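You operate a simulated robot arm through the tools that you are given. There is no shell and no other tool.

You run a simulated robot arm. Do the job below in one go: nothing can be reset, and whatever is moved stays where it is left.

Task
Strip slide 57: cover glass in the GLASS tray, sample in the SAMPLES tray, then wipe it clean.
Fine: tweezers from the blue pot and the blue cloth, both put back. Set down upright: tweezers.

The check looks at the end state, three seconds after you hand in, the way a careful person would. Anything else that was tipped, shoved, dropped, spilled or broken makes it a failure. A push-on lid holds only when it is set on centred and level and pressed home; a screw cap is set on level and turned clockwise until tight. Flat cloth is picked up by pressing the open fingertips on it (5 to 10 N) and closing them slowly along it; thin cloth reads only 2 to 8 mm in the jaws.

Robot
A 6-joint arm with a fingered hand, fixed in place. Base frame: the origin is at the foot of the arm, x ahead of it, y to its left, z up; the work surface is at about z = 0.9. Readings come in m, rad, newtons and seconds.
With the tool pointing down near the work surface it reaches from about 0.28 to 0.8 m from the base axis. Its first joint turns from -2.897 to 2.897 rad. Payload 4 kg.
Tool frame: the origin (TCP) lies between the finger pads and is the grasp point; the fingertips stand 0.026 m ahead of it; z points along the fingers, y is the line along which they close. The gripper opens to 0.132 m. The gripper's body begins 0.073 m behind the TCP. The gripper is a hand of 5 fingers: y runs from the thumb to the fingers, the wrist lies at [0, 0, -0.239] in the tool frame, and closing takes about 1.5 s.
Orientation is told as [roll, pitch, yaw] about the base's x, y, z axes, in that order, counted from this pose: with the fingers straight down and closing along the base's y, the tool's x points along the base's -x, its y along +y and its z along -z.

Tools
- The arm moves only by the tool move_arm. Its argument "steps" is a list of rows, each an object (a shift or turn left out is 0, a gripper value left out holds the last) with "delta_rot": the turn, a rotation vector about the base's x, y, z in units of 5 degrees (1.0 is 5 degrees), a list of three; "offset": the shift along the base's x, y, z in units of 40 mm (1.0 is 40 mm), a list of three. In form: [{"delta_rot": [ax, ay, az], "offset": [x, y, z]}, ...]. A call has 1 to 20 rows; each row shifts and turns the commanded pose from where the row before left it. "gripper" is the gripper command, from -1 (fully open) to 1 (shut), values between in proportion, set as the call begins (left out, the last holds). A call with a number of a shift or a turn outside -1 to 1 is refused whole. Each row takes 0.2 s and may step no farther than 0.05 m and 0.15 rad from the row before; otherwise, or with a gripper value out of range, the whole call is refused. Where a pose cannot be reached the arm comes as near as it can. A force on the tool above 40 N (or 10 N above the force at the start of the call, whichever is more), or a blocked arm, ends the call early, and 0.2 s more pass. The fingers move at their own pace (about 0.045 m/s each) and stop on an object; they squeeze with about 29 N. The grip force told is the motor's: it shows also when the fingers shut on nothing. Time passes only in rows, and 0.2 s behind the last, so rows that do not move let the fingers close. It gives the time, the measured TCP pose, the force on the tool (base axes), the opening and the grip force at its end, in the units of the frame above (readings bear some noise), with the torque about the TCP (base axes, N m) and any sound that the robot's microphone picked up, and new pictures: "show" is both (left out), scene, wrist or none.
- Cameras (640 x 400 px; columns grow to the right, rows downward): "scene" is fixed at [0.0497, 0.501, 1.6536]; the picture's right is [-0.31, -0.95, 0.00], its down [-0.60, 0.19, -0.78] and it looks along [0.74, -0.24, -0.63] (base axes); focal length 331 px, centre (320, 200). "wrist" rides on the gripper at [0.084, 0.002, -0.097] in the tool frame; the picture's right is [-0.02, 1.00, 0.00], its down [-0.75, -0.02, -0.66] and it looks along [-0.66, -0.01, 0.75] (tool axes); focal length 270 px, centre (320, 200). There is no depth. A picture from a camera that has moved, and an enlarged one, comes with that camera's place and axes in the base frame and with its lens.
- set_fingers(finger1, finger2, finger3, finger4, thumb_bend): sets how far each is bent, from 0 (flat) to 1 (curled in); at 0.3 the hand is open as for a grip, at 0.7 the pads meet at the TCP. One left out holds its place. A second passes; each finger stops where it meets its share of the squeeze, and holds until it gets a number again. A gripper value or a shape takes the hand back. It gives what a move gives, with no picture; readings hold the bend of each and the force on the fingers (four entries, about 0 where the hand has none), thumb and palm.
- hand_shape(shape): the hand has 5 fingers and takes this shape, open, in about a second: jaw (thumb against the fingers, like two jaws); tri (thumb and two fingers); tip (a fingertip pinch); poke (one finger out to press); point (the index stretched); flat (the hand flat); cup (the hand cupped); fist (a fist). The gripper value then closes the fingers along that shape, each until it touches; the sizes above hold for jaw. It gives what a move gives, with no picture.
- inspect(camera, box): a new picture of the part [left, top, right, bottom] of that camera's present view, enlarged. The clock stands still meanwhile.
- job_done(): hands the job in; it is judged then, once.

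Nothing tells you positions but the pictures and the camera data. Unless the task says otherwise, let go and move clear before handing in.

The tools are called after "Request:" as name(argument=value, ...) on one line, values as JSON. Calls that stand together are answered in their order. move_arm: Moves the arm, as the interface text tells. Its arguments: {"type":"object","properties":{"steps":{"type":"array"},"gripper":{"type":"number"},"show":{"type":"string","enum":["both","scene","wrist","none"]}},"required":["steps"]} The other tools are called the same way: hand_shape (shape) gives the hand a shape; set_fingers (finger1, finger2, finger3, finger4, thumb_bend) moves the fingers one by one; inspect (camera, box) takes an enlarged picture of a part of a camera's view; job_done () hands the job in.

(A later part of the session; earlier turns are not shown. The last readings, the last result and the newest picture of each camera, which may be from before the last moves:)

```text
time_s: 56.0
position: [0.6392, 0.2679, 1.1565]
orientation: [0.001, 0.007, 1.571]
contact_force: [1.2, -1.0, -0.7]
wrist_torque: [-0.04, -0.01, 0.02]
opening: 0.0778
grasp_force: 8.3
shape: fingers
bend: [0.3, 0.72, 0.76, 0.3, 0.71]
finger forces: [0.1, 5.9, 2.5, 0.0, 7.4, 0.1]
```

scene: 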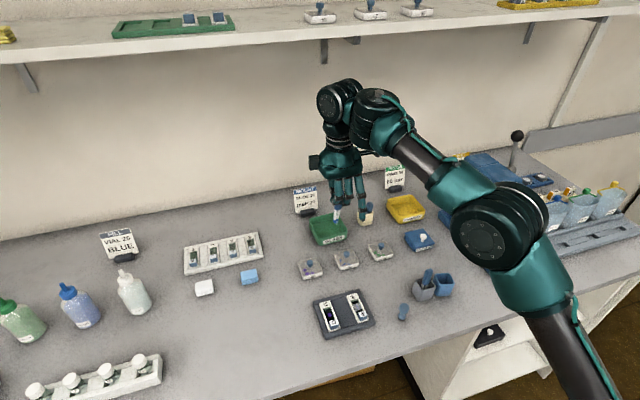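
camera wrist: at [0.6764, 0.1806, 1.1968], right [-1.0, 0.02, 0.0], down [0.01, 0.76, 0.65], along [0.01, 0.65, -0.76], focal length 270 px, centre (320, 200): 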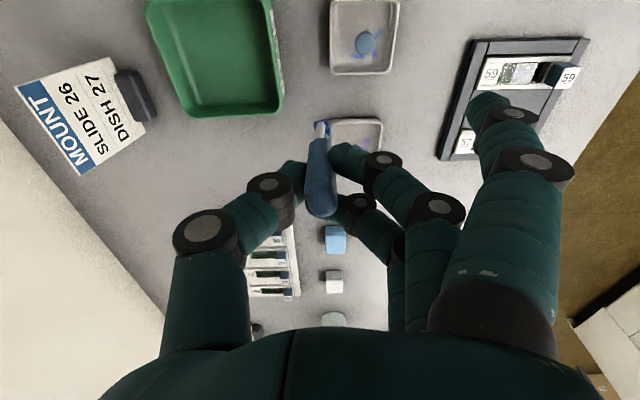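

Commands follow the actual pose, good. Now I turn the yaw back by 70°.

Request:
move_arm(steps=[{"delta_rot": [0, 0, -1]}, {"delta_rot": [0, 0, -1]}, {"delta_rot": [0, 0, -1]}, {"delta_rot": [0, 0, -1]}, {"delta_rot": [0, 0, -1]}, {"delta_rot": [0, 0, -1]}, {"delta_rot": [0, 0, -1]}, {"delta_rot": [0, 0, -1]}, {"delta_rot": [0, 0, -1]}, {"delta_rot": [0, 0, -1]}, {"delta_rot": [0, 0, -1]}, {"delta_rot": [0, 0, -1]}, {"delta_rot": [0, 0, -1]}, {"delta_rot": [0, 0, -1]}, {}], show="both")

Request:
inspect(camera="wrist", box=[200, 60, 440, 240])

Request:
inspect(camera="scene", box=[300, 140, 380, 230])

```text
time_s: 59.2
position: [0.6389, 0.2666, 1.1558]
orientation: [-0.003, 0.007, 0.35]
contact_force: [0.4, 0.3, 0.9]
wrist_torque: [0.05, 0.02, -0.03]
opening: 0.0775
grasp_force: 8.1
shape: fingers
bend: [0.3, 0.72, 0.76, 0.3, 0.71]
finger forces: [0.0, 5.7, 2.6, 0.1, 7.5, 0.1]
camera wrist: at [0.5578, 0.2421, 1.2538], right [-0.32, 0.95, 0.0], down [0.72, 0.24, 0.65], along [0.62, 0.21, -0.76], focal length 270 px, centre (320, 200)
```

scene: 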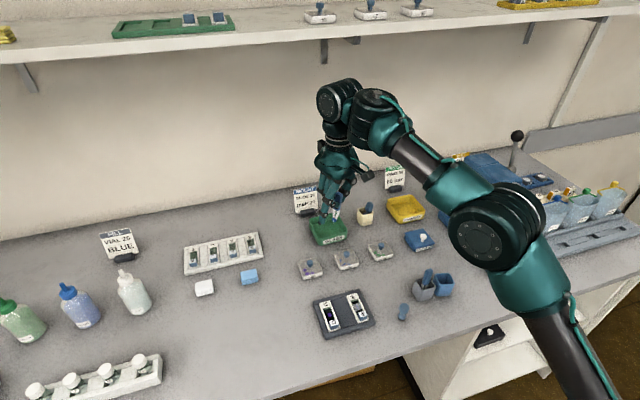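
wrist: 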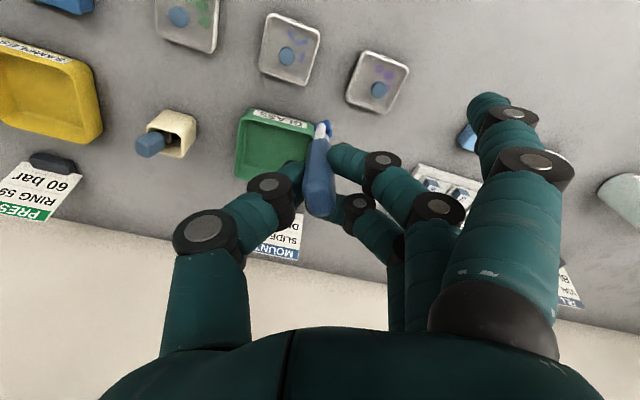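

```text
2.22 times, centred on (320, 150) of wrist
camera zoom: at [0.5578, 0.2421, 1.2538], right [-0.32, 0.95, 0.0], down [0.72, 0.24, 0.65], along [0.62, 0.21, -0.76], focal length 601 px, centre (320, 311)
```

zoom: 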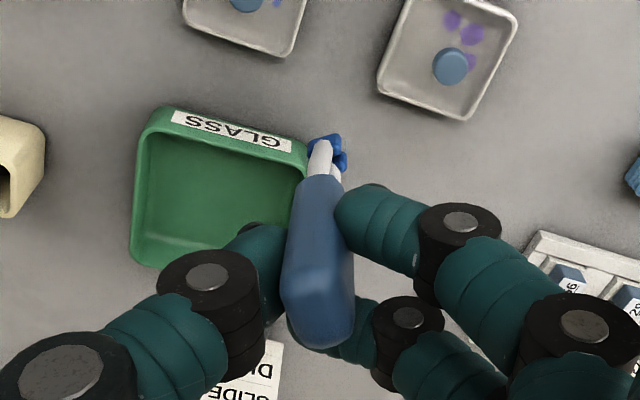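

```text
4.44 times, centred on (340, 185) of scene
camera zoom: at [0.0497, 0.501, 1.6536], right [-0.31, -0.95, 0.0], down [-0.6, 0.19, -0.78], along [0.74, -0.24, -0.63], focal length 1470 px, centre (231, 267)
```

zoom: 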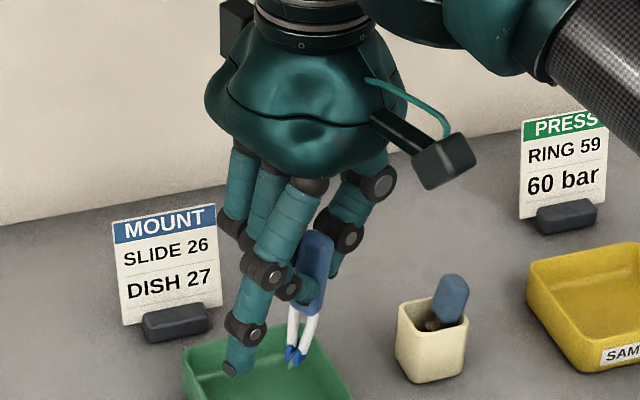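

Now at yaw 20°, I lean the hand outward about 25° while moving over the tray.

Request:
move_arm(steps=[{"delta_rot": [0.307, -0.952, 0], "offset": [0.37, -0.15, -0.32]}, {"delta_rot": [0.307, -0.952, 0], "offset": [0.37, -0.15, -0.32]}, {"delta_rot": [0.307, -0.952, 0], "offset": [0.37, -0.15, -0.32]}, {"delta_rot": [0.307, -0.952, 0], "offset": [0.37, -0.15, -0.32]}, {"delta_rot": [0.307, -0.952, 0], "offset": [0.37, -0.15, -0.32]}, {"offset": [0.37, -0.15, -0.32]}, {}], show="none")

Request:
inspect(camera="wrist", box=[200, 40, 440, 240])

Request:
inspect(camera="scene", box=[290, 160, 390, 260])

```text
time_s: 60.8
position: [0.7518, 0.2449, 1.0999]
orientation: [-0.019, -0.43, 0.353]
contact_force: [0.4, 0.4, -1.0]
wrist_torque: [-0.02, 0.01, -0.01]
opening: 0.0776
grasp_force: 7.5
shape: fingers
bend: [0.3, 0.72, 0.76, 0.3, 0.71]
finger forces: [0.0, 5.9, 2.6, 0.0, 7.4, 0.0]
out of reach, approached as far as the arm can: row 2, 4, 5
```

```text
2.00 times, centred on (320, 140) of wrist
camera zoom: at [0.6396, 0.209, 1.1519], right [-0.32, 0.95, -0.01], down [0.39, 0.14, 0.91], along [0.87, 0.29, -0.41], focal length 541 px, centre (320, 320)
```

zoom: 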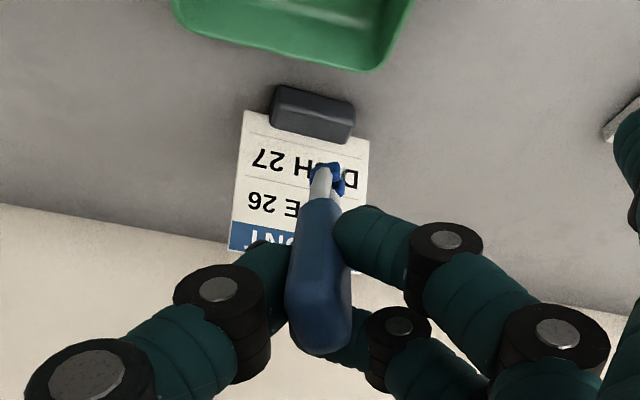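

```text
4.00 times, centred on (340, 210) of scene
camera zoom: at [0.0497, 0.501, 1.6536], right [-0.31, -0.95, 0.0], down [-0.6, 0.19, -0.78], along [0.74, -0.24, -0.63], focal length 1323 px, centre (240, 160)
```

zoom: 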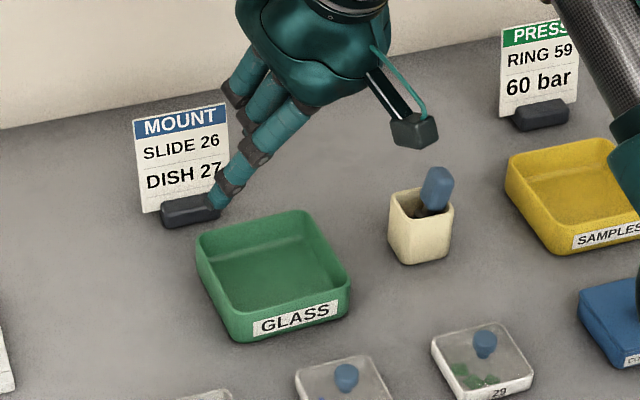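

The tips overshot a little outward. I bring them back to the tray's middle and go lower.

Request:
move_arm(steps=[{"offset": [-0.25, -0.13, -0.3]}, {"offset": [-0.25, -0.13, -0.5]}, {"offset": [-0.1, -0.1, -0.5]}, {}], show="none")

Request:
inspect(camera="wrist", box=[200, 40, 440, 240])

Request:
inspect(camera="scene", box=[290, 160, 390, 260])

```text
time_s: 61.8
position: [0.7541, 0.2387, 1.0762]
orientation: [-0.015, -0.415, 0.352]
contact_force: [-0.3, -0.6, -0.5]
wrist_torque: [-0.02, 0.03, 0.02]
opening: 0.0781
grasp_force: 8.6
shape: fingers
bend: [0.3, 0.72, 0.76, 0.3, 0.71]
finger forces: [0.1, 5.9, 2.6, 0.0, 7.4, 0.0]
out of reach, approached as far as the arm can: row 1, 2, 3
```

```text
2.00 times, centred on (320, 140) of wrist
camera zoom: at [0.6431, 0.2035, 1.1301], right [-0.32, 0.95, -0.01], down [0.4, 0.14, 0.91], along [0.86, 0.29, -0.42], focal length 541 px, centre (320, 320)
```

zoom: 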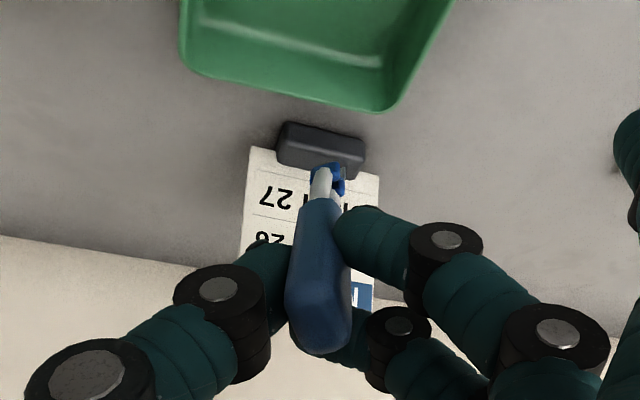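

```text
4.00 times, centred on (340, 210) of scene
camera zoom: at [0.0497, 0.501, 1.6536], right [-0.31, -0.95, 0.0], down [-0.6, 0.19, -0.78], along [0.74, -0.24, -0.63], focal length 1323 px, centre (240, 160)
```

zoom: 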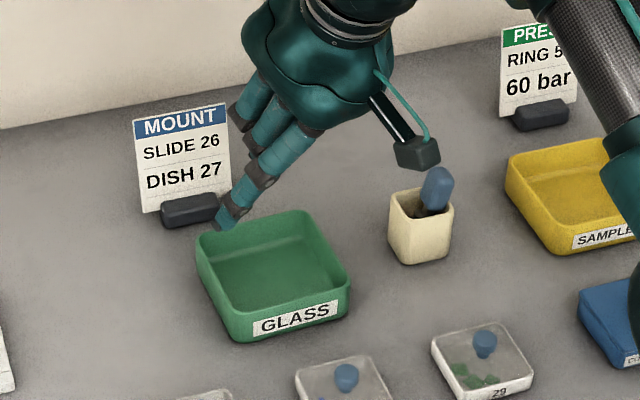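

The limit seems to couple tilt and reach. I reduce the tilt to about 12° and see whether the arm can come in over the tray's middle.

Request:
move_arm(steps=[{"delta_rot": [-0.27, 0.83, 0], "offset": [-0.18, -0.03, 0]}, {"delta_rot": [-0.27, 0.83, 0], "offset": [-0.18, -0.03, 0]}, {"delta_rot": [-0.27, 0.83, 0], "offset": [-0.18, -0.03, 0]}, {}], show="none")

Request:
inspect(camera="scene", box=[290, 160, 390, 260])

Request:
inspect(camera="wrist", box=[200, 40, 440, 240])

```text
time_s: 62.8
position: [0.7314, 0.2347, 1.0767]
orientation: [-0.011, -0.2, 0.352]
contact_force: [-0.5, 0.2, -0.7]
wrist_torque: [0.01, 0.02, -0.02]
opening: 0.0778
grasp_force: 8.1
shape: fingers
bend: [0.3, 0.72, 0.76, 0.3, 0.71]
finger forces: [0.0, 5.9, 2.5, 0.1, 7.4, 0.0]
```

```text
4.00 times, centred on (340, 210) of scene
camera zoom: at [0.0497, 0.501, 1.6536], right [-0.31, -0.95, 0.0], down [-0.6, 0.19, -0.78], along [0.74, -0.24, -0.63], focal length 1323 px, centre (240, 160)
```

zoom: 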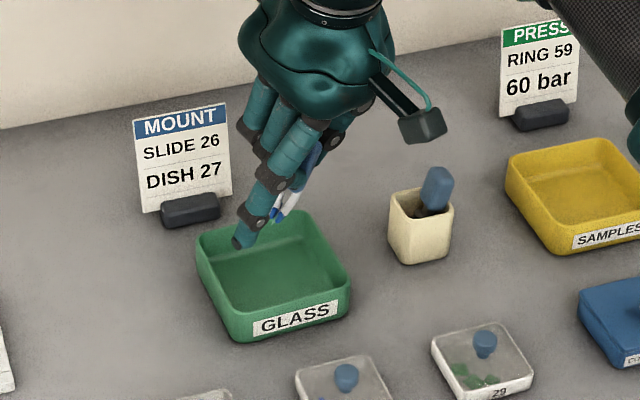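

```text
2.00 times, centred on (320, 140) of wrist
camera zoom: at [0.6344, 0.2049, 1.154], right [-0.32, 0.95, -0.01], down [0.57, 0.2, 0.8], along [0.75, 0.25, -0.61], focal length 541 px, centre (320, 320)
```

zoom: 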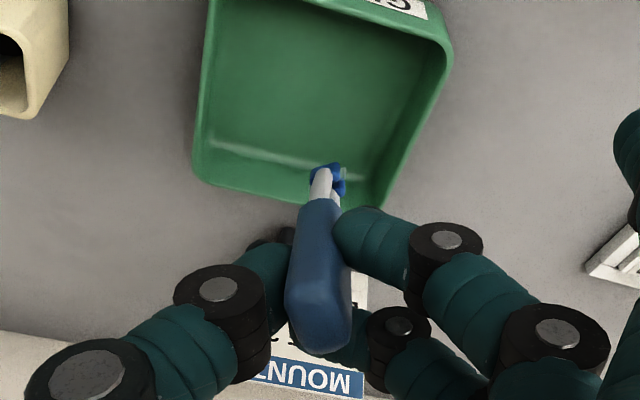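

The arm now sits over the tray with the tips at about (0.747, 0.245, 0.99). I lower straight down in stages.

Request:
move_arm(steps=[{"offset": [0, 0, -0.3]}, {"offset": [0, 0, -0.3]}, {"offset": [0, 0, -0.3]}, {}], show="none")

Request:
inspect(camera="scene", box=[300, 190, 370, 260])

Request:
inspect(camera="wrist", box=[200, 40, 440, 240])

```text
time_s: 63.8
position: [0.7332, 0.2358, 1.0419]
orientation: [-0.01, -0.199, 0.351]
contact_force: [0.7, -0.5, -0.4]
wrist_torque: [0.01, 0.02, 0.0]
opening: 0.0778
grasp_force: 8.1
shape: fingers
bend: [0.3, 0.72, 0.76, 0.3, 0.71]
finger forces: [0.1, 5.9, 2.6, 0.0, 7.2, 0.0]
```

```text
5.71 times, centred on (335, 225) of scene
camera zoom: at [0.0497, 0.501, 1.6536], right [-0.31, -0.95, 0.0], down [-0.6, 0.19, -0.78], along [0.74, -0.24, -0.63], focal length 1890 px, centre (234, 57)
```

zoom: 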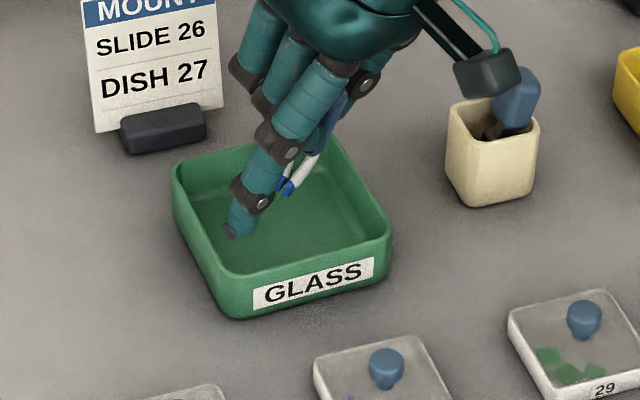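

```text
2.00 times, centred on (320, 140) of wrist
camera zoom: at [0.6349, 0.205, 1.1178], right [-0.32, 0.95, -0.01], down [0.57, 0.2, 0.8], along [0.75, 0.25, -0.61], focal length 541 px, centre (320, 320)
```

zoom: 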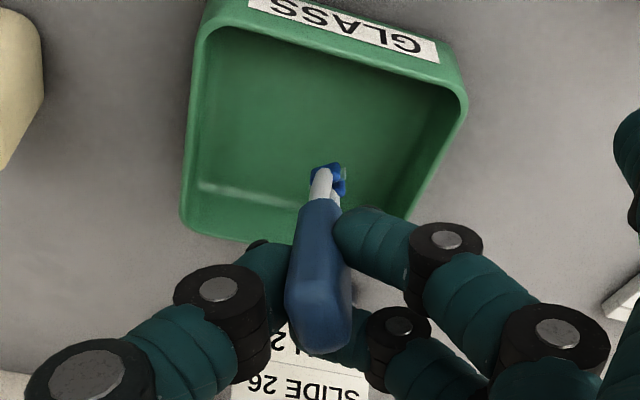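

Request:
move_arm(steps=[{"offset": [0, 0, -0.25]}, {"offset": [0, 0, -0.25]}, {"offset": [0, 0, -0.25]}, {}], show="none")

Request:
inspect(camera="scene", box=[300, 190, 370, 260])

Request:
inspect(camera="wrist", box=[260, 60, 380, 160])

```text
time_s: 64.8
position: [0.7329, 0.2354, 1.0099]
orientation: [-0.009, -0.2, 0.353]
contact_force: [-0.7, 0.1, -0.6]
wrist_torque: [-0.02, 0.0, -0.02]
opening: 0.0775
grasp_force: 8.1
shape: fingers
bend: [0.3, 0.72, 0.76, 0.3, 0.71]
finger forces: [0.1, 5.9, 2.5, 0.1, 7.4, 0.1]
```

```text
5.71 times, centred on (335, 225) of scene
camera zoom: at [0.0497, 0.501, 1.6536], right [-0.31, -0.95, 0.0], down [-0.6, 0.19, -0.78], along [0.74, -0.24, -0.63], focal length 1890 px, centre (234, 57)
```

zoom: 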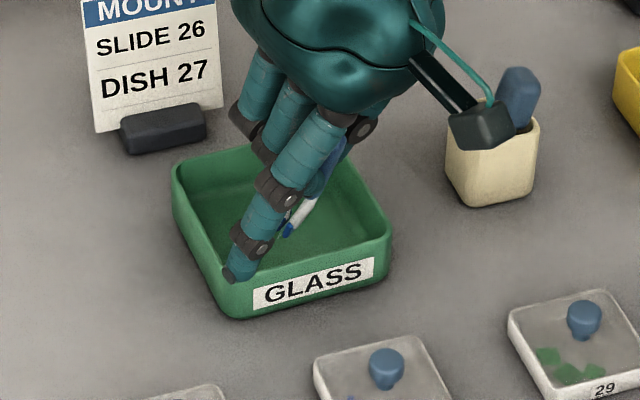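

```text
4.00 times, centred on (320, 110) of wrist
camera zoom: at [0.6345, 0.2051, 1.0878], right [-0.32, 0.95, -0.01], down [0.57, 0.2, 0.8], along [0.75, 0.25, -0.61], focal length 1081 px, centre (320, 560)
```

zoom: 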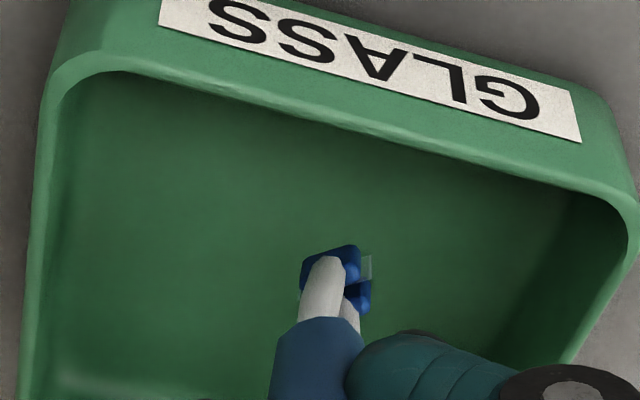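

Request:
move_arm(steps=[{"offset": [0, 0, -0.1]}, {"offset": [0, 0, -0.1]}, {}], show="none")

Request:
inspect(camera="wrist", box=[290, 80, 370, 150])

Request:
move_arm(steps=[{"offset": [0, 0, -0.05]}, {}], show="none")

Request:
inspect(camera="wrist", box=[290, 80, 370, 150])

```text
time_s: 65.6
position: [0.7323, 0.2362, 1.002]
orientation: [-0.01, -0.2, 0.352]
contact_force: [0.7, -0.2, 0.2]
wrist_torque: [-0.01, -0.02, 0.01]
opening: 0.0777
grasp_force: 7.6
shape: fingers
bend: [0.3, 0.72, 0.76, 0.3, 0.71]
finger forces: [0.0, 5.9, 2.5, 0.0, 7.4, 0.1]
```

```text
5.71 times, centred on (330, 115) of wrist
camera zoom: at [0.6346, 0.2052, 1.0802], right [-0.32, 0.95, -0.01], down [0.57, 0.2, 0.79], along [0.75, 0.25, -0.61], focal length 1544 px, centre (263, 686)
```

zoom: 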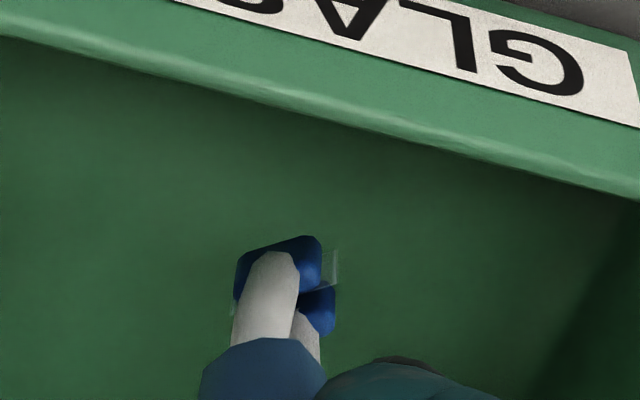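

```text
time_s: 66.2
position: [0.7333, 0.2355, 1.0006]
orientation: [-0.01, -0.198, 0.352]
contact_force: [-0.8, -0.1, -0.5]
wrist_torque: [-0.02, -0.01, -0.02]
opening: 0.0776
grasp_force: 8.0
shape: fingers
bend: [0.3, 0.72, 0.76, 0.3, 0.71]
finger forces: [0.0, 5.9, 2.6, 0.0, 7.5, 0.0]
```

```text
5.71 times, centred on (330, 115) of wrist
camera zoom: at [0.635, 0.2055, 1.0786], right [-0.32, 0.95, -0.01], down [0.57, 0.2, 0.79], along [0.75, 0.25, -0.61], focal length 1544 px, centre (263, 686)
```

zoom: 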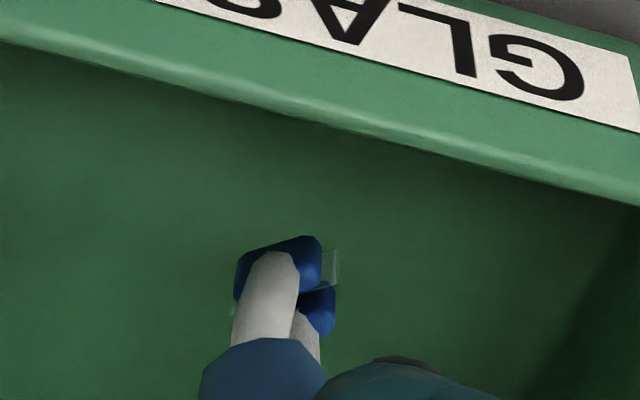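

Request:
move_arm(steps=[{"offset": [0, 0, -0.06]}, {}], show="none")

Request:
move_arm(steps=[{"offset": [0, 0, -0.05]}, {}], show="none")

Request:
inspect(camera="wrist", box=[290, 80, 370, 150])

Request:
inspect(camera="scene", box=[320, 205, 360, 245])

```text
time_s: 66.8
position: [0.7336, 0.2354, 0.9982]
orientation: [-0.011, -0.2, 0.35]
contact_force: [0.6, -0.4, -1.5]
wrist_torque: [0.01, -0.01, -0.03]
opening: 0.0778
grasp_force: 7.9
shape: fingers
bend: [0.3, 0.72, 0.76, 0.3, 0.71]
finger forces: [0.0, 5.9, 2.6, 0.1, 7.4, 0.0]
```

```text
time_s: 67.4
position: [0.7334, 0.236, 0.9959]
orientation: [-0.01, -0.197, 0.351]
contact_force: [0.0, -0.7, -0.9]
wrist_torque: [0.01, 0.01, -0.01]
opening: 0.0776
grasp_force: 7.7
shape: fingers
bend: [0.3, 0.72, 0.76, 0.3, 0.71]
finger forces: [0.1, 5.8, 2.6, 0.0, 7.5, 0.1]
```

```text
5.71 times, centred on (330, 115) of wrist
camera zoom: at [0.636, 0.2059, 1.0748], right [-0.32, 0.95, -0.01], down [0.58, 0.2, 0.79], along [0.75, 0.25, -0.61], focal length 1544 px, centre (263, 686)
```

zoom: 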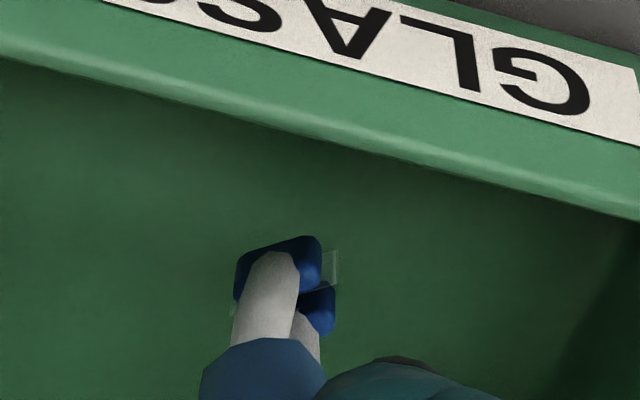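

```text
10.00 times, centred on (340, 225) of scene
camera zoom: at [0.0497, 0.501, 1.6536], right [-0.31, -0.95, 0.0], down [-0.6, 0.19, -0.78], along [0.74, -0.24, -0.63], focal length 3307 px, centre (120, -50)
```

zoom: 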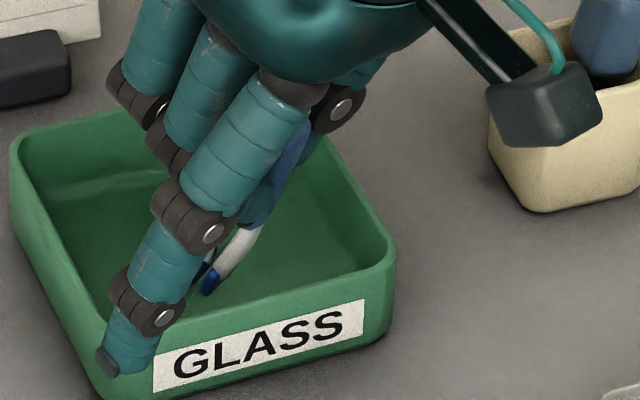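

Request:
move_arm(steps=[{"offset": [0, 0, -0.05]}, {}], show="none")

Request:
move_arm(steps=[{"offset": [0, 0, -0.05]}, {}], show="none")

Request:
inspect(camera="wrist", box=[290, 80, 370, 150])

Request:
inspect(camera="scene", box=[320, 205, 360, 245])

```text
time_s: 68.0
position: [0.7355, 0.2366, 0.9955]
orientation: [-0.012, -0.2, 0.349]
contact_force: [-0.7, 0.8, -0.7]
wrist_torque: [0.02, -0.01, -0.02]
opening: 0.0777
grasp_force: 8.4
shape: fingers
bend: [0.3, 0.72, 0.76, 0.3, 0.71]
finger forces: [0.0, 5.9, 2.7, 0.1, 7.4, 0.0]
```

```text
time_s: 68.6
position: [0.7351, 0.2372, 0.9926]
orientation: [-0.01, -0.199, 0.35]
contact_force: [0.7, -0.3, 0.1]
wrist_torque: [0.03, 0.01, 0.0]
opening: 0.0779
grasp_force: 7.7
shape: fingers
bend: [0.3, 0.72, 0.76, 0.3, 0.71]
finger forces: [0.0, 5.9, 2.6, 0.0, 7.4, 0.1]
out of reach, approached as far as the arm can: row 1
```

```text
5.71 times, centred on (330, 115) of wrist
camera zoom: at [0.6375, 0.2063, 1.0709], right [-0.32, 0.95, -0.01], down [0.57, 0.2, 0.79], along [0.75, 0.25, -0.61], focal length 1544 px, centre (263, 686)
```

zoom: 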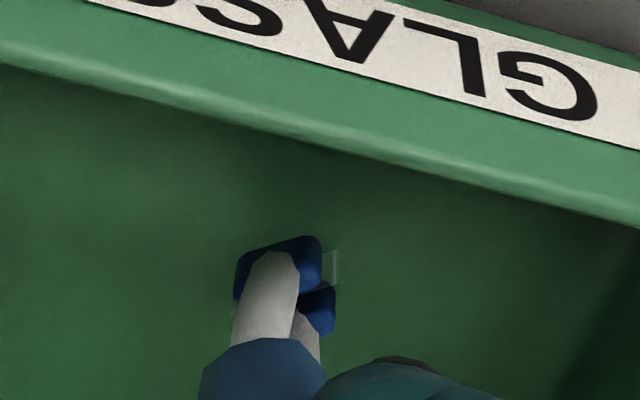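

```text
10.00 times, centred on (340, 225) of scene
camera zoom: at [0.0497, 0.501, 1.6536], right [-0.31, -0.95, 0.0], down [-0.6, 0.19, -0.78], along [0.74, -0.24, -0.63], focal length 3307 px, centre (120, -50)
```

zoom: 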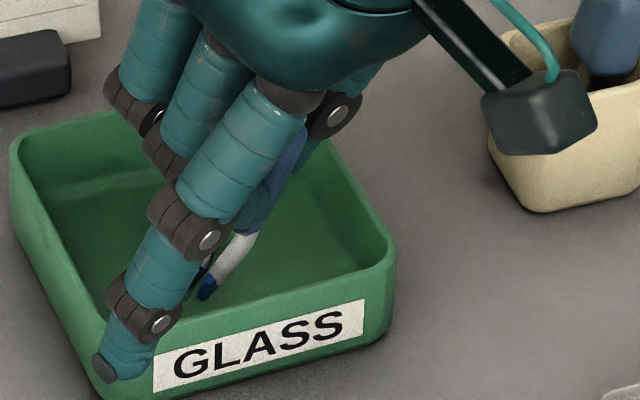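

The glass is still held and the tips are a few mm above the floor; the arm is at its limit at this tilt. I add a little outward tilt and go down the last millimetres.

Request:
move_arm(steps=[{"delta_rot": [0.154, -0.476, 0], "offset": [-0.05, 0, 0]}, {"delta_rot": [0.154, -0.476, 0], "offset": [-0.05, 0, -0.05]}, {}], show="none")

Request:
inspect(camera="wrist", box=[290, 80, 370, 150])

Request:
inspect(camera="scene", box=[320, 205, 360, 245])

```text
time_s: 69.4
position: [0.7528, 0.2443, 0.9986]
orientation: [-0.014, -0.288, 0.351]
contact_force: [0.7, 0.7, 0.4]
wrist_torque: [-0.02, 0.0, 0.01]
opening: 0.0777
grasp_force: 8.1
shape: fingers
bend: [0.3, 0.72, 0.76, 0.3, 0.71]
finger forces: [0.0, 5.9, 2.6, 0.0, 7.3, 0.0]
out of reach, approached as far as the arm can: row 1, 2
```

```text
5.71 times, centred on (330, 115) of wrist
camera zoom: at [0.6483, 0.2117, 1.0665], right [-0.32, 0.95, -0.01], down [0.51, 0.18, 0.84], along [0.8, 0.27, -0.54], focal length 1544 px, centre (263, 686)
```

zoom: 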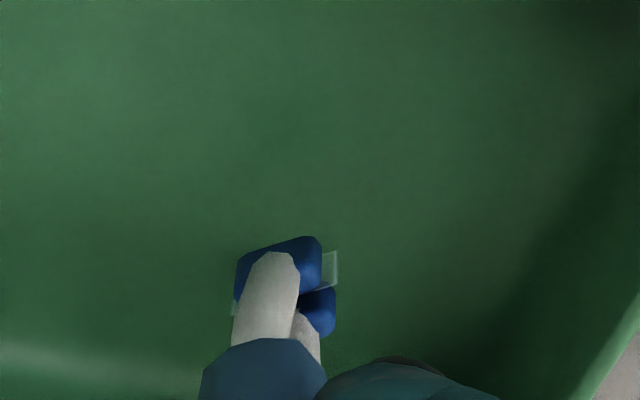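

```text
10.00 times, centred on (340, 225) of scene
camera zoom: at [0.0497, 0.501, 1.6536], right [-0.31, -0.95, 0.0], down [-0.6, 0.19, -0.78], along [0.74, -0.24, -0.63], focal length 3307 px, centre (120, -50)
```

zoom: 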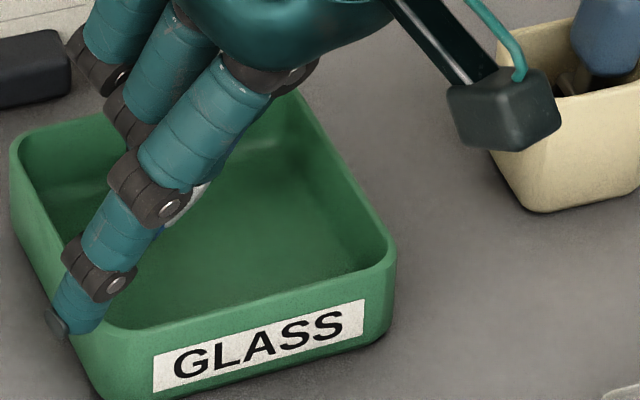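

Request:
move_arm(steps=[{"delta_rot": [-0.123, 0.38, 0], "offset": [0, 0, -0.1]}, {"delta_rot": [-0.123, 0.38, 0], "offset": [0, 0, -0.05]}, {}], show="none")

Request:
inspect(camera="wrist", box=[290, 80, 370, 150])

Request:
inspect(camera="scene", box=[320, 205, 360, 245])

```text
time_s: 70.2
position: [0.752, 0.2432, 0.9928]
orientation: [-0.011, -0.216, 0.352]
contact_force: [-0.1, 0.1, -0.4]
wrist_torque: [0.02, 0.04, 0.0]
opening: 0.0777
grasp_force: 7.8
shape: fingers
bend: [0.3, 0.72, 0.76, 0.3, 0.71]
finger forces: [0.1, 5.9, 2.6, 0.0, 7.3, 0.0]
```

```text
5.71 times, centred on (330, 115) of wrist
camera zoom: at [0.6533, 0.2128, 1.068], right [-0.32, 0.95, -0.01], down [0.56, 0.2, 0.81], along [0.76, 0.26, -0.59], focal length 1544 px, centre (263, 686)
```

zoom: 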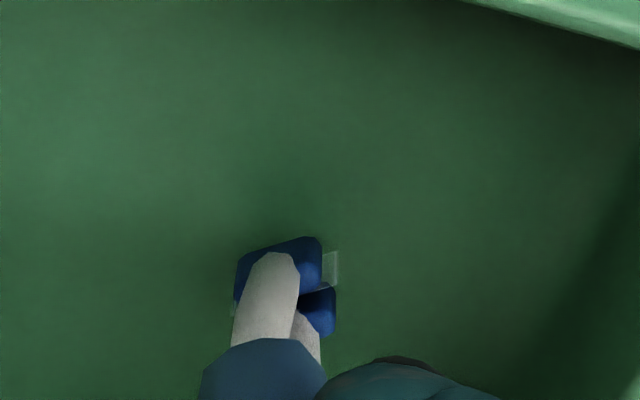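

```text
10.00 times, centred on (340, 225) of scene
camera zoom: at [0.0497, 0.501, 1.6536], right [-0.31, -0.95, 0.0], down [-0.6, 0.19, -0.78], along [0.74, -0.24, -0.63], focal length 3307 px, centre (120, -50)
```

zoom: 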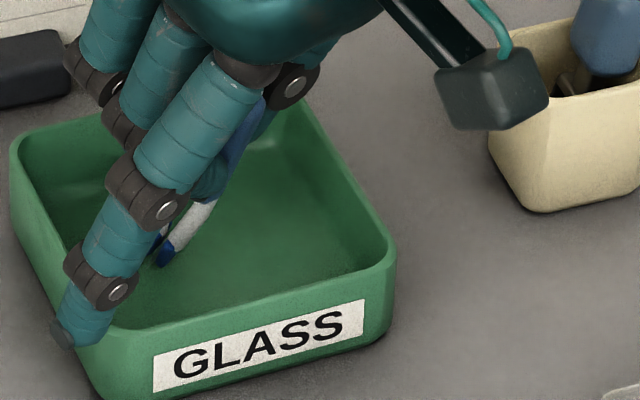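

Request:
move_arm(steps=[{"offset": [0, 0, -0.06]}, {}], show="none")

Request:
move_arm(steps=[{"offset": [0, 0, -0.05]}, {}], show="none")

Request:
inspect(camera="wrist", box=[290, 80, 370, 150])

Request:
inspect(camera="scene", box=[320, 205, 360, 245])

```text
time_s: 70.8
position: [0.7525, 0.2448, 0.9895]
orientation: [-0.01, -0.219, 0.35]
contact_force: [0.2, 1.1, 0.2]
wrist_torque: [0.02, -0.01, 0.02]
opening: 0.0778
grasp_force: 7.9
shape: fingers
bend: [0.3, 0.72, 0.76, 0.3, 0.71]
finger forces: [0.1, 6.0, 2.6, 0.0, 7.3, 0.1]
```

```text
time_s: 71.4
position: [0.7527, 0.2442, 0.9889]
orientation: [-0.01, -0.221, 0.352]
contact_force: [-0.9, -1.0, 5.0]
wrist_torque: [-0.04, 0.0, -0.04]
opening: 0.0774
grasp_force: 9.9
shape: fingers
bend: [0.3, 0.72, 0.77, 0.3, 0.71]
finger forces: [0.0, 6.8, 3.2, 0.1, 9.1, 0.0]
```

```text
5.71 times, centred on (330, 115) of wrist
camera zoom: at [0.653, 0.2131, 1.0638], right [-0.32, 0.95, -0.01], down [0.56, 0.2, 0.81], along [0.76, 0.26, -0.59], focal length 1544 px, centre (263, 686)
```

zoom: 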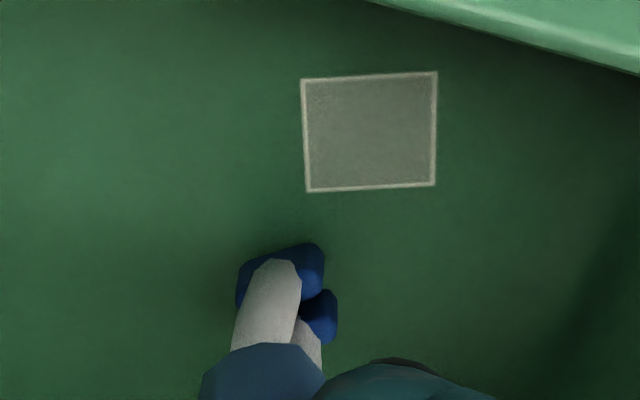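

```text
10.00 times, centred on (340, 225) of scene
camera zoom: at [0.0497, 0.501, 1.6536], right [-0.31, -0.95, 0.0], down [-0.6, 0.19, -0.78], along [0.74, -0.24, -0.63], focal length 3307 px, centre (120, -50)
```

zoom: 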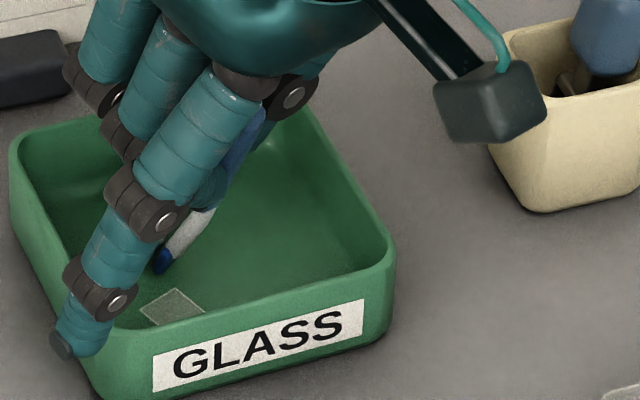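

The glass now lies flat in the GLASS tray. I raise the tips straight up.

Request:
move_arm(steps=[{"offset": [0, 0, 0.15]}, {"offset": [0, 0, 0.5]}, {"offset": [0, 0, 0.8]}, {"offset": [0, 0, 0.8]}, {}], show="none")

Request:
inspect(camera="wrist", box=[200, 40, 440, 240])

Request:
inspect(camera="scene", box=[290, 170, 390, 260])

```text
time_s: 72.6
position: [0.753, 0.2439, 1.0778]
orientation: [-0.011, -0.218, 0.351]
contact_force: [-0.2, 0.0, 0.1]
wrist_torque: [-0.03, 0.02, -0.01]
opening: 0.0775
grasp_force: 8.6
shape: fingers
bend: [0.3, 0.72, 0.76, 0.3, 0.71]
finger forces: [0.0, 6.8, 2.9, 0.1, 8.1, 0.0]
```

```text
2.00 times, centred on (320, 140) of wrist
camera zoom: at [0.654, 0.2135, 1.1538], right [-0.32, 0.95, -0.01], down [0.56, 0.2, 0.81], along [0.76, 0.26, -0.59], focal length 541 px, centre (320, 320)
```

zoom: 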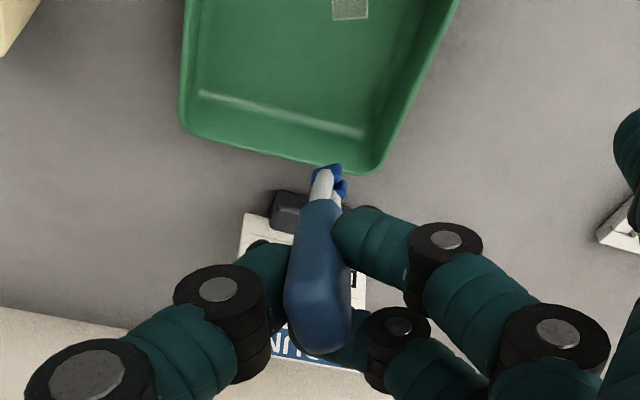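

```text
4.44 times, centred on (340, 215) of scene
camera zoom: at [0.0497, 0.501, 1.6536], right [-0.31, -0.95, 0.0], down [-0.6, 0.19, -0.78], along [0.74, -0.24, -0.63], focal length 1470 px, centre (231, 133)
```

zoom: 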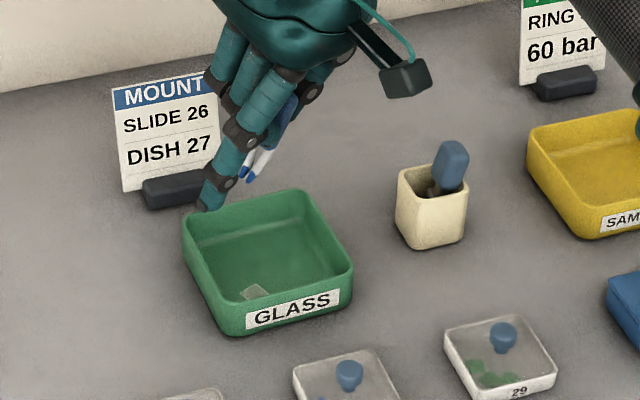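

The cover glass is done. I return to the slide, bring the tool upright, and set yaw near 48° so the pads line up with the slide's window.

Request:
move_arm(steps=[{"offset": [-0.6, 0.15, 0.2], "delta_rot": [-0.254, 0.787, 0]}, {"offset": [-0.8, 0.25, 0], "delta_rot": [-0.254, 0.787, 0]}, {"offset": [-0.85, 0.3, 0], "delta_rot": [-0.254, 0.787, 0]}, {"offset": [-0.9, 0.3, 0], "delta_rot": [0, 0, 0.93]}, {"offset": [-0.9, 0.3, 0], "delta_rot": [0, 0, 0.93]}, {"offset": [-0.9, 0.3, 0], "delta_rot": [0, 0, 0.93]}, {"offset": [-0.9, 0.3, 0], "delta_rot": [0, 0, 0.93]}, {"offset": [-0.9, 0.3, 0], "delta_rot": [0, 0, 0.93]}, {"delta_rot": [0, 0, 0.93]}, {}], show="both")

Request:
inspect(camera="wrist", box=[240, 40, 400, 160])

Request:
inspect(camera="scene", box=[310, 260, 370, 330])

```text
time_s: 74.8
position: [0.5101, 0.3487, 1.1182]
orientation: [0.0, 0.0, 0.839]
contact_force: [0.1, 0.1, -0.2]
wrist_torque: [-0.02, -0.03, 0.0]
opening: 0.0776
grasp_force: 8.7
shape: fingers
bend: [0.3, 0.72, 0.76, 0.3, 0.71]
finger forces: [0.1, 6.7, 2.7, 0.0, 7.8, 0.0]
out of reach, approached as far as the arm can: row 6, 7, 8
camera wrist: at [0.4507, 0.2909, 1.2149], right [-0.73, 0.68, 0.0], down [0.52, 0.55, 0.66], along [0.45, 0.48, -0.75], focal length 270 px, centre (320, 200)
```

scene: 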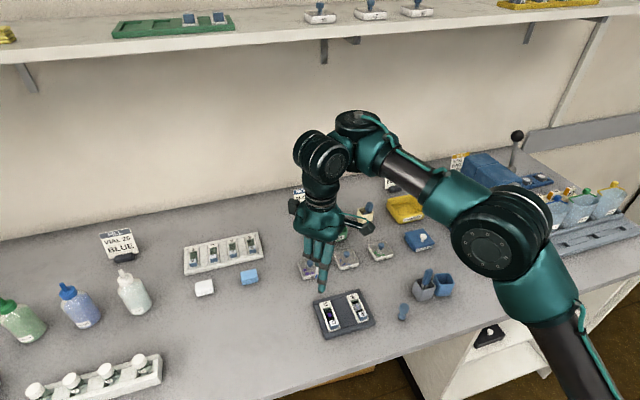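
wrist: 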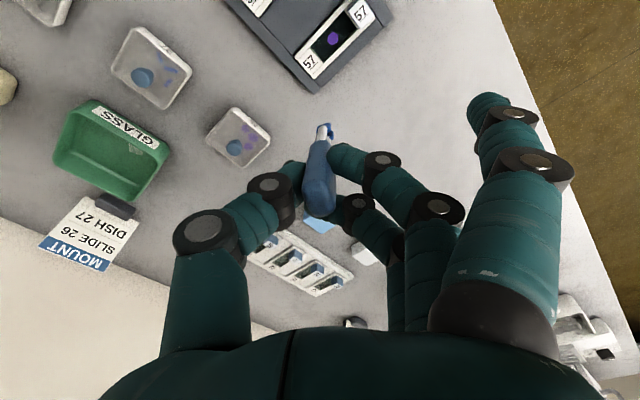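

```text
3.33 times, centred on (320, 100) of wrist
camera zoom: at [0.4507, 0.2909, 1.2149], right [-0.73, 0.68, 0.0], down [0.52, 0.55, 0.66], along [0.45, 0.48, -0.75], focal length 901 px, centre (320, 533)
```

zoom: 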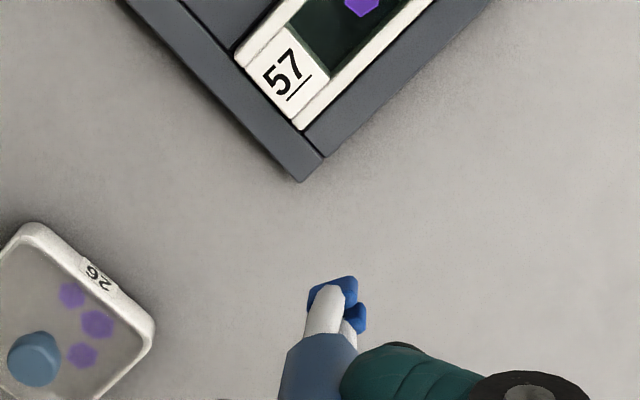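

```text
5.71 times, centred on (340, 295) of scene
camera zoom: at [0.0497, 0.501, 1.6536], right [-0.31, -0.95, 0.0], down [-0.6, 0.19, -0.78], along [0.74, -0.24, -0.63], focal length 1890 px, centre (206, -343)
```

zoom: 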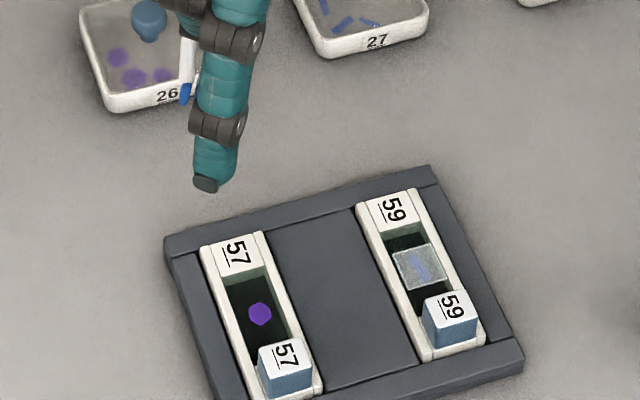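

Upright at yaw 48°, the pads are now separated along y, in line with the window. I move over the purple sample and lower part of the way.

Request:
move_arm(steps=[{"offset": [-0.24, -0.17, -0.5]}, {"offset": [-0.24, -0.17, -0.6]}, {"offset": [-0.24, -0.16, -0.6]}, {"offset": [0, 0, -0.4]}, {}], show="none")

Request:
inspect(camera="wrist", box=[260, 50, 380, 150])

Request:
inspect(camera="scene", box=[315, 280, 360, 325])

```text
time_s: 76.0
position: [0.53, 0.3651, 1.0922]
orientation: [0.001, 0.002, 0.835]
contact_force: [0.2, 0.7, 0.0]
wrist_torque: [-0.01, -0.01, -0.01]
opening: 0.0778
grasp_force: 8.4
shape: fingers
bend: [0.3, 0.72, 0.76, 0.3, 0.71]
finger forces: [0.0, 6.7, 2.7, 0.1, 7.9, 0.0]
out of reach, approached as far as the arm can: row 1, 2, 3, 4
```

```text
4.00 times, centred on (320, 100) of wrist
camera zoom: at [0.4706, 0.3061, 1.1889], right [-0.73, 0.68, 0.0], down [0.52, 0.55, 0.66], along [0.45, 0.48, -0.75], focal length 1081 px, centre (320, 600)
```

zoom: 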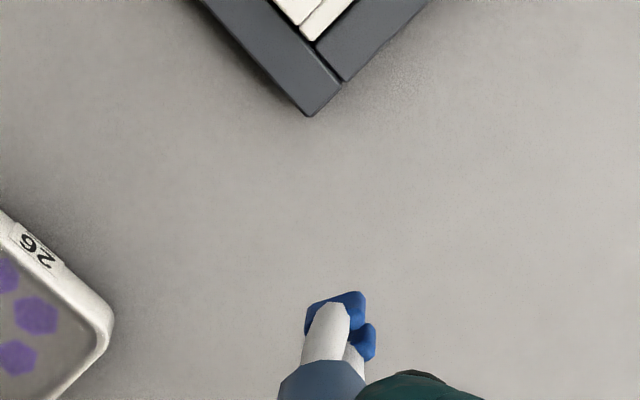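

```text
8.89 times, centred on (338, 302) of scene
camera zoom: at [0.0497, 0.501, 1.6536], right [-0.31, -0.95, 0.0], down [-0.6, 0.19, -0.78], along [0.74, -0.24, -0.63], focal length 2940 px, centre (164, -711)
```

zoom: 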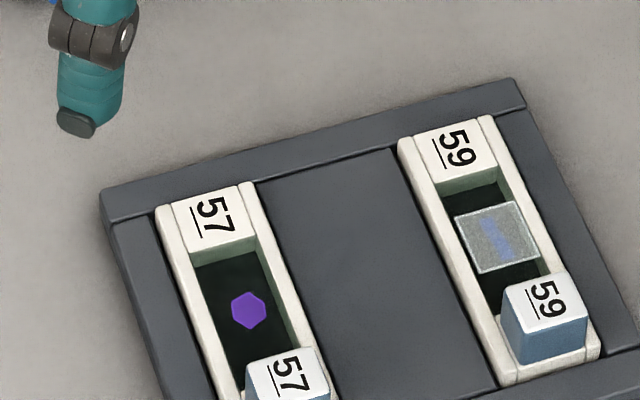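

The arm is stuck against a joint limit at this yaw and slid outward instead. I go back up to the earlier good spot and return to yaw 90°, which reached the slide without trouble before.

Request:
move_arm(steps=[{"offset": [0.31, -0.26, 0.18], "delta_rot": [0, 0, 0.93]}, {"offset": [0.31, -0.26, 0.18], "delta_rot": [0, 0, 0.93]}, {"offset": [0.31, -0.26, 0.18], "delta_rot": [0, 0, 0.93]}, {"offset": [0.31, -0.26, 0.18], "delta_rot": [0, 0, 0.93]}, {"offset": [0.31, -0.26, 0.18], "delta_rot": [0, 0, 0.93]}, {"offset": [0.31, -0.26, 0.18], "delta_rot": [0, 0, 0.93]}, {"offset": [0.31, -0.26, 0.18], "delta_rot": [0, 0, 0.93]}, {"offset": [0.31, -0.26, 0.18], "delta_rot": [0, 0, 0.93]}, {"offset": [0.31, -0.26, 0.18], "delta_rot": [0, 0, 0.93]}, {}], show="scene")

```text
time_s: 78.2
position: [0.642, 0.2708, 1.1578]
orientation: [-0.001, -0.001, 1.569]
contact_force: [0.0, 0.4, 1.0]
wrist_torque: [-0.01, -0.01, 0.0]
opening: 0.0775
grasp_force: 8.2
shape: fingers
bend: [0.3, 0.72, 0.76, 0.3, 0.71]
finger forces: [0.0, 6.6, 2.6, 0.1, 7.9, 0.1]
```

scene: 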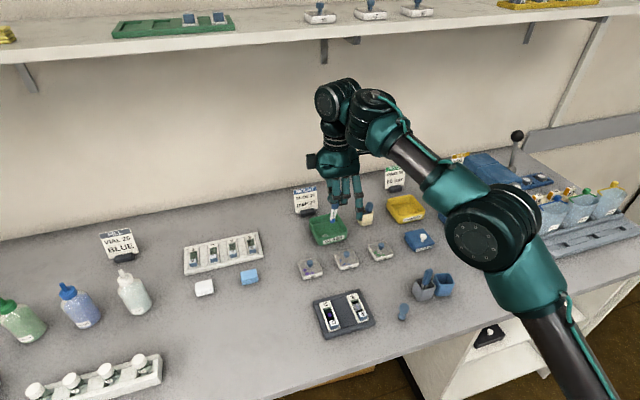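

Request:
move_arm(steps=[{"offset": [-0.66, 0.267, -0.1]}, {"offset": [-0.66, 0.267, -0.1]}, {"offset": [-0.66, 0.267, -0.2]}, {"offset": [-0.66, 0.267, -0.2]}, {"offset": [-0.66, 0.267, -0.4]}, {"offset": [-0.66, 0.267, -0.4]}, {}], show="scene")

```text
time_s: 79.8
position: [0.4826, 0.3361, 1.1025]
orientation: [-0.001, -0.003, 1.567]
contact_force: [-0.2, 0.1, -0.6]
wrist_torque: [0.01, 0.0, -0.02]
opening: 0.0774
grasp_force: 8.0
shape: fingers
bend: [0.3, 0.72, 0.76, 0.3, 0.71]
finger forces: [0.0, 6.5, 2.4, 0.1, 7.7, 0.0]
```

scene: 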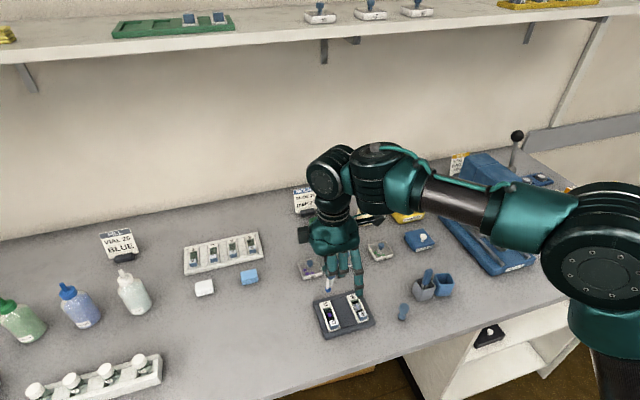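

Back above the slide at yaw 90°. I look closely at the tips and the sample.

Request:
inspect(camera="wrist", box=[260, 50, 380, 150])

Request:
inspect(camera="scene", box=[310, 265, 360, 325])

```text
4.00 times, centred on (320, 100) of wrist
camera zoom: at [0.4797, 0.2528, 1.1979], right [-1.0, 0.02, 0.0], down [0.02, 0.75, 0.66], along [0.02, 0.66, -0.75], focal length 1081 px, centre (320, 600)
```

zoom: 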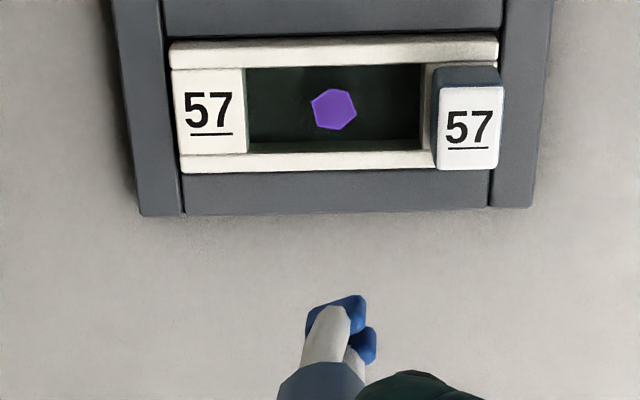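

```text
6.67 times, centred on (335, 295) of scene
camera zoom: at [0.0497, 0.501, 1.6536], right [-0.31, -0.95, 0.0], down [-0.6, 0.19, -0.78], along [0.74, -0.24, -0.63], focal length 2205 px, centre (220, -433)
```

zoom: 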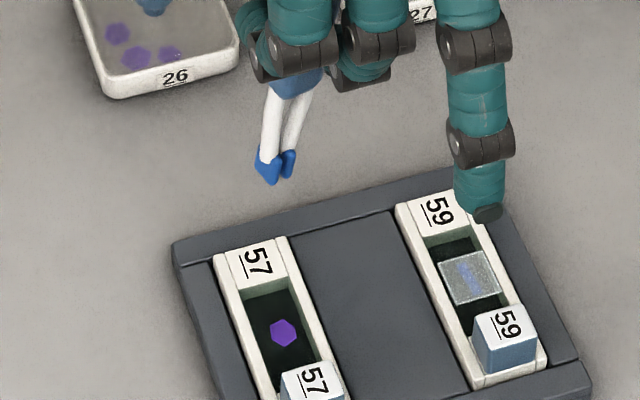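

Request:
move_arm(steps=[{"delta_rot": [0, 0, -0.9], "offset": [0, -0.05, -0.3]}, {"delta_rot": [0, 0, -0.9], "offset": [0, -0.03, -0.4]}, {"delta_rot": [0, 0, -0.9], "offset": [0, 0, -0.4]}, {"offset": [0, 0, -0.4]}, {}], show="none")

Request:
inspect(camera="wrist", box=[260, 50, 380, 150])

Request:
inspect(camera="scene", box=[315, 280, 360, 325])

```text
time_s: 81.0
position: [0.4835, 0.3329, 1.0414]
orientation: [-0.001, 0.0, 1.33]
contact_force: [-0.5, 0.4, 0.6]
wrist_torque: [0.01, 0.0, -0.01]
opening: 0.0776
grasp_force: 8.0
shape: fingers
bend: [0.3, 0.72, 0.76, 0.3, 0.71]
finger forces: [0.0, 6.4, 2.4, 0.1, 7.7, 0.0]
```

```text
4.00 times, centred on (320, 100) of wrist
camera zoom: at [0.4604, 0.2527, 1.1375], right [-0.97, 0.26, 0.0], down [0.19, 0.73, 0.66], along [0.17, 0.64, -0.75], focal length 1081 px, centre (320, 600)
```

zoom: 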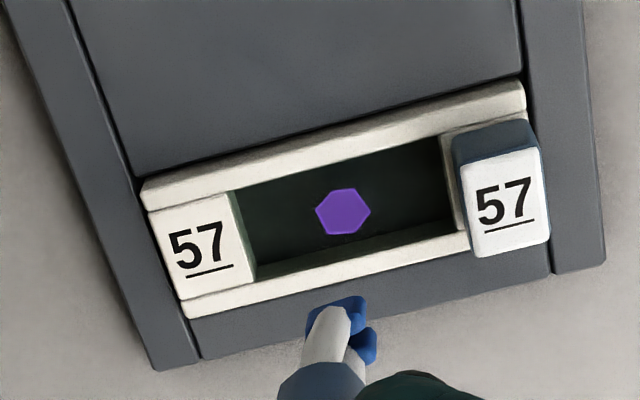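

```text
8.89 times, centred on (338, 302) of scene
camera zoom: at [0.0497, 0.501, 1.6536], right [-0.31, -0.95, 0.0], down [-0.6, 0.19, -0.78], along [0.74, -0.24, -0.63], focal length 2940 px, centre (164, -711)
```

zoom: 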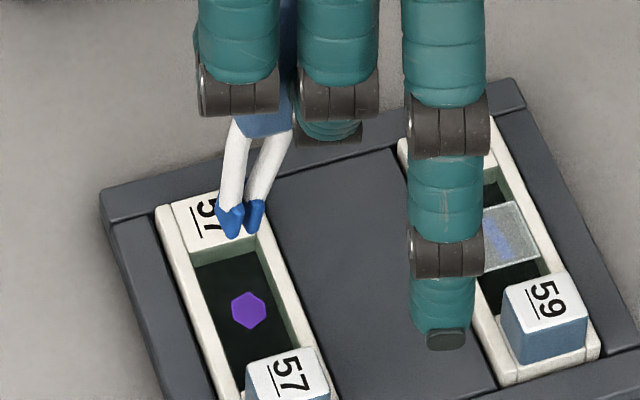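

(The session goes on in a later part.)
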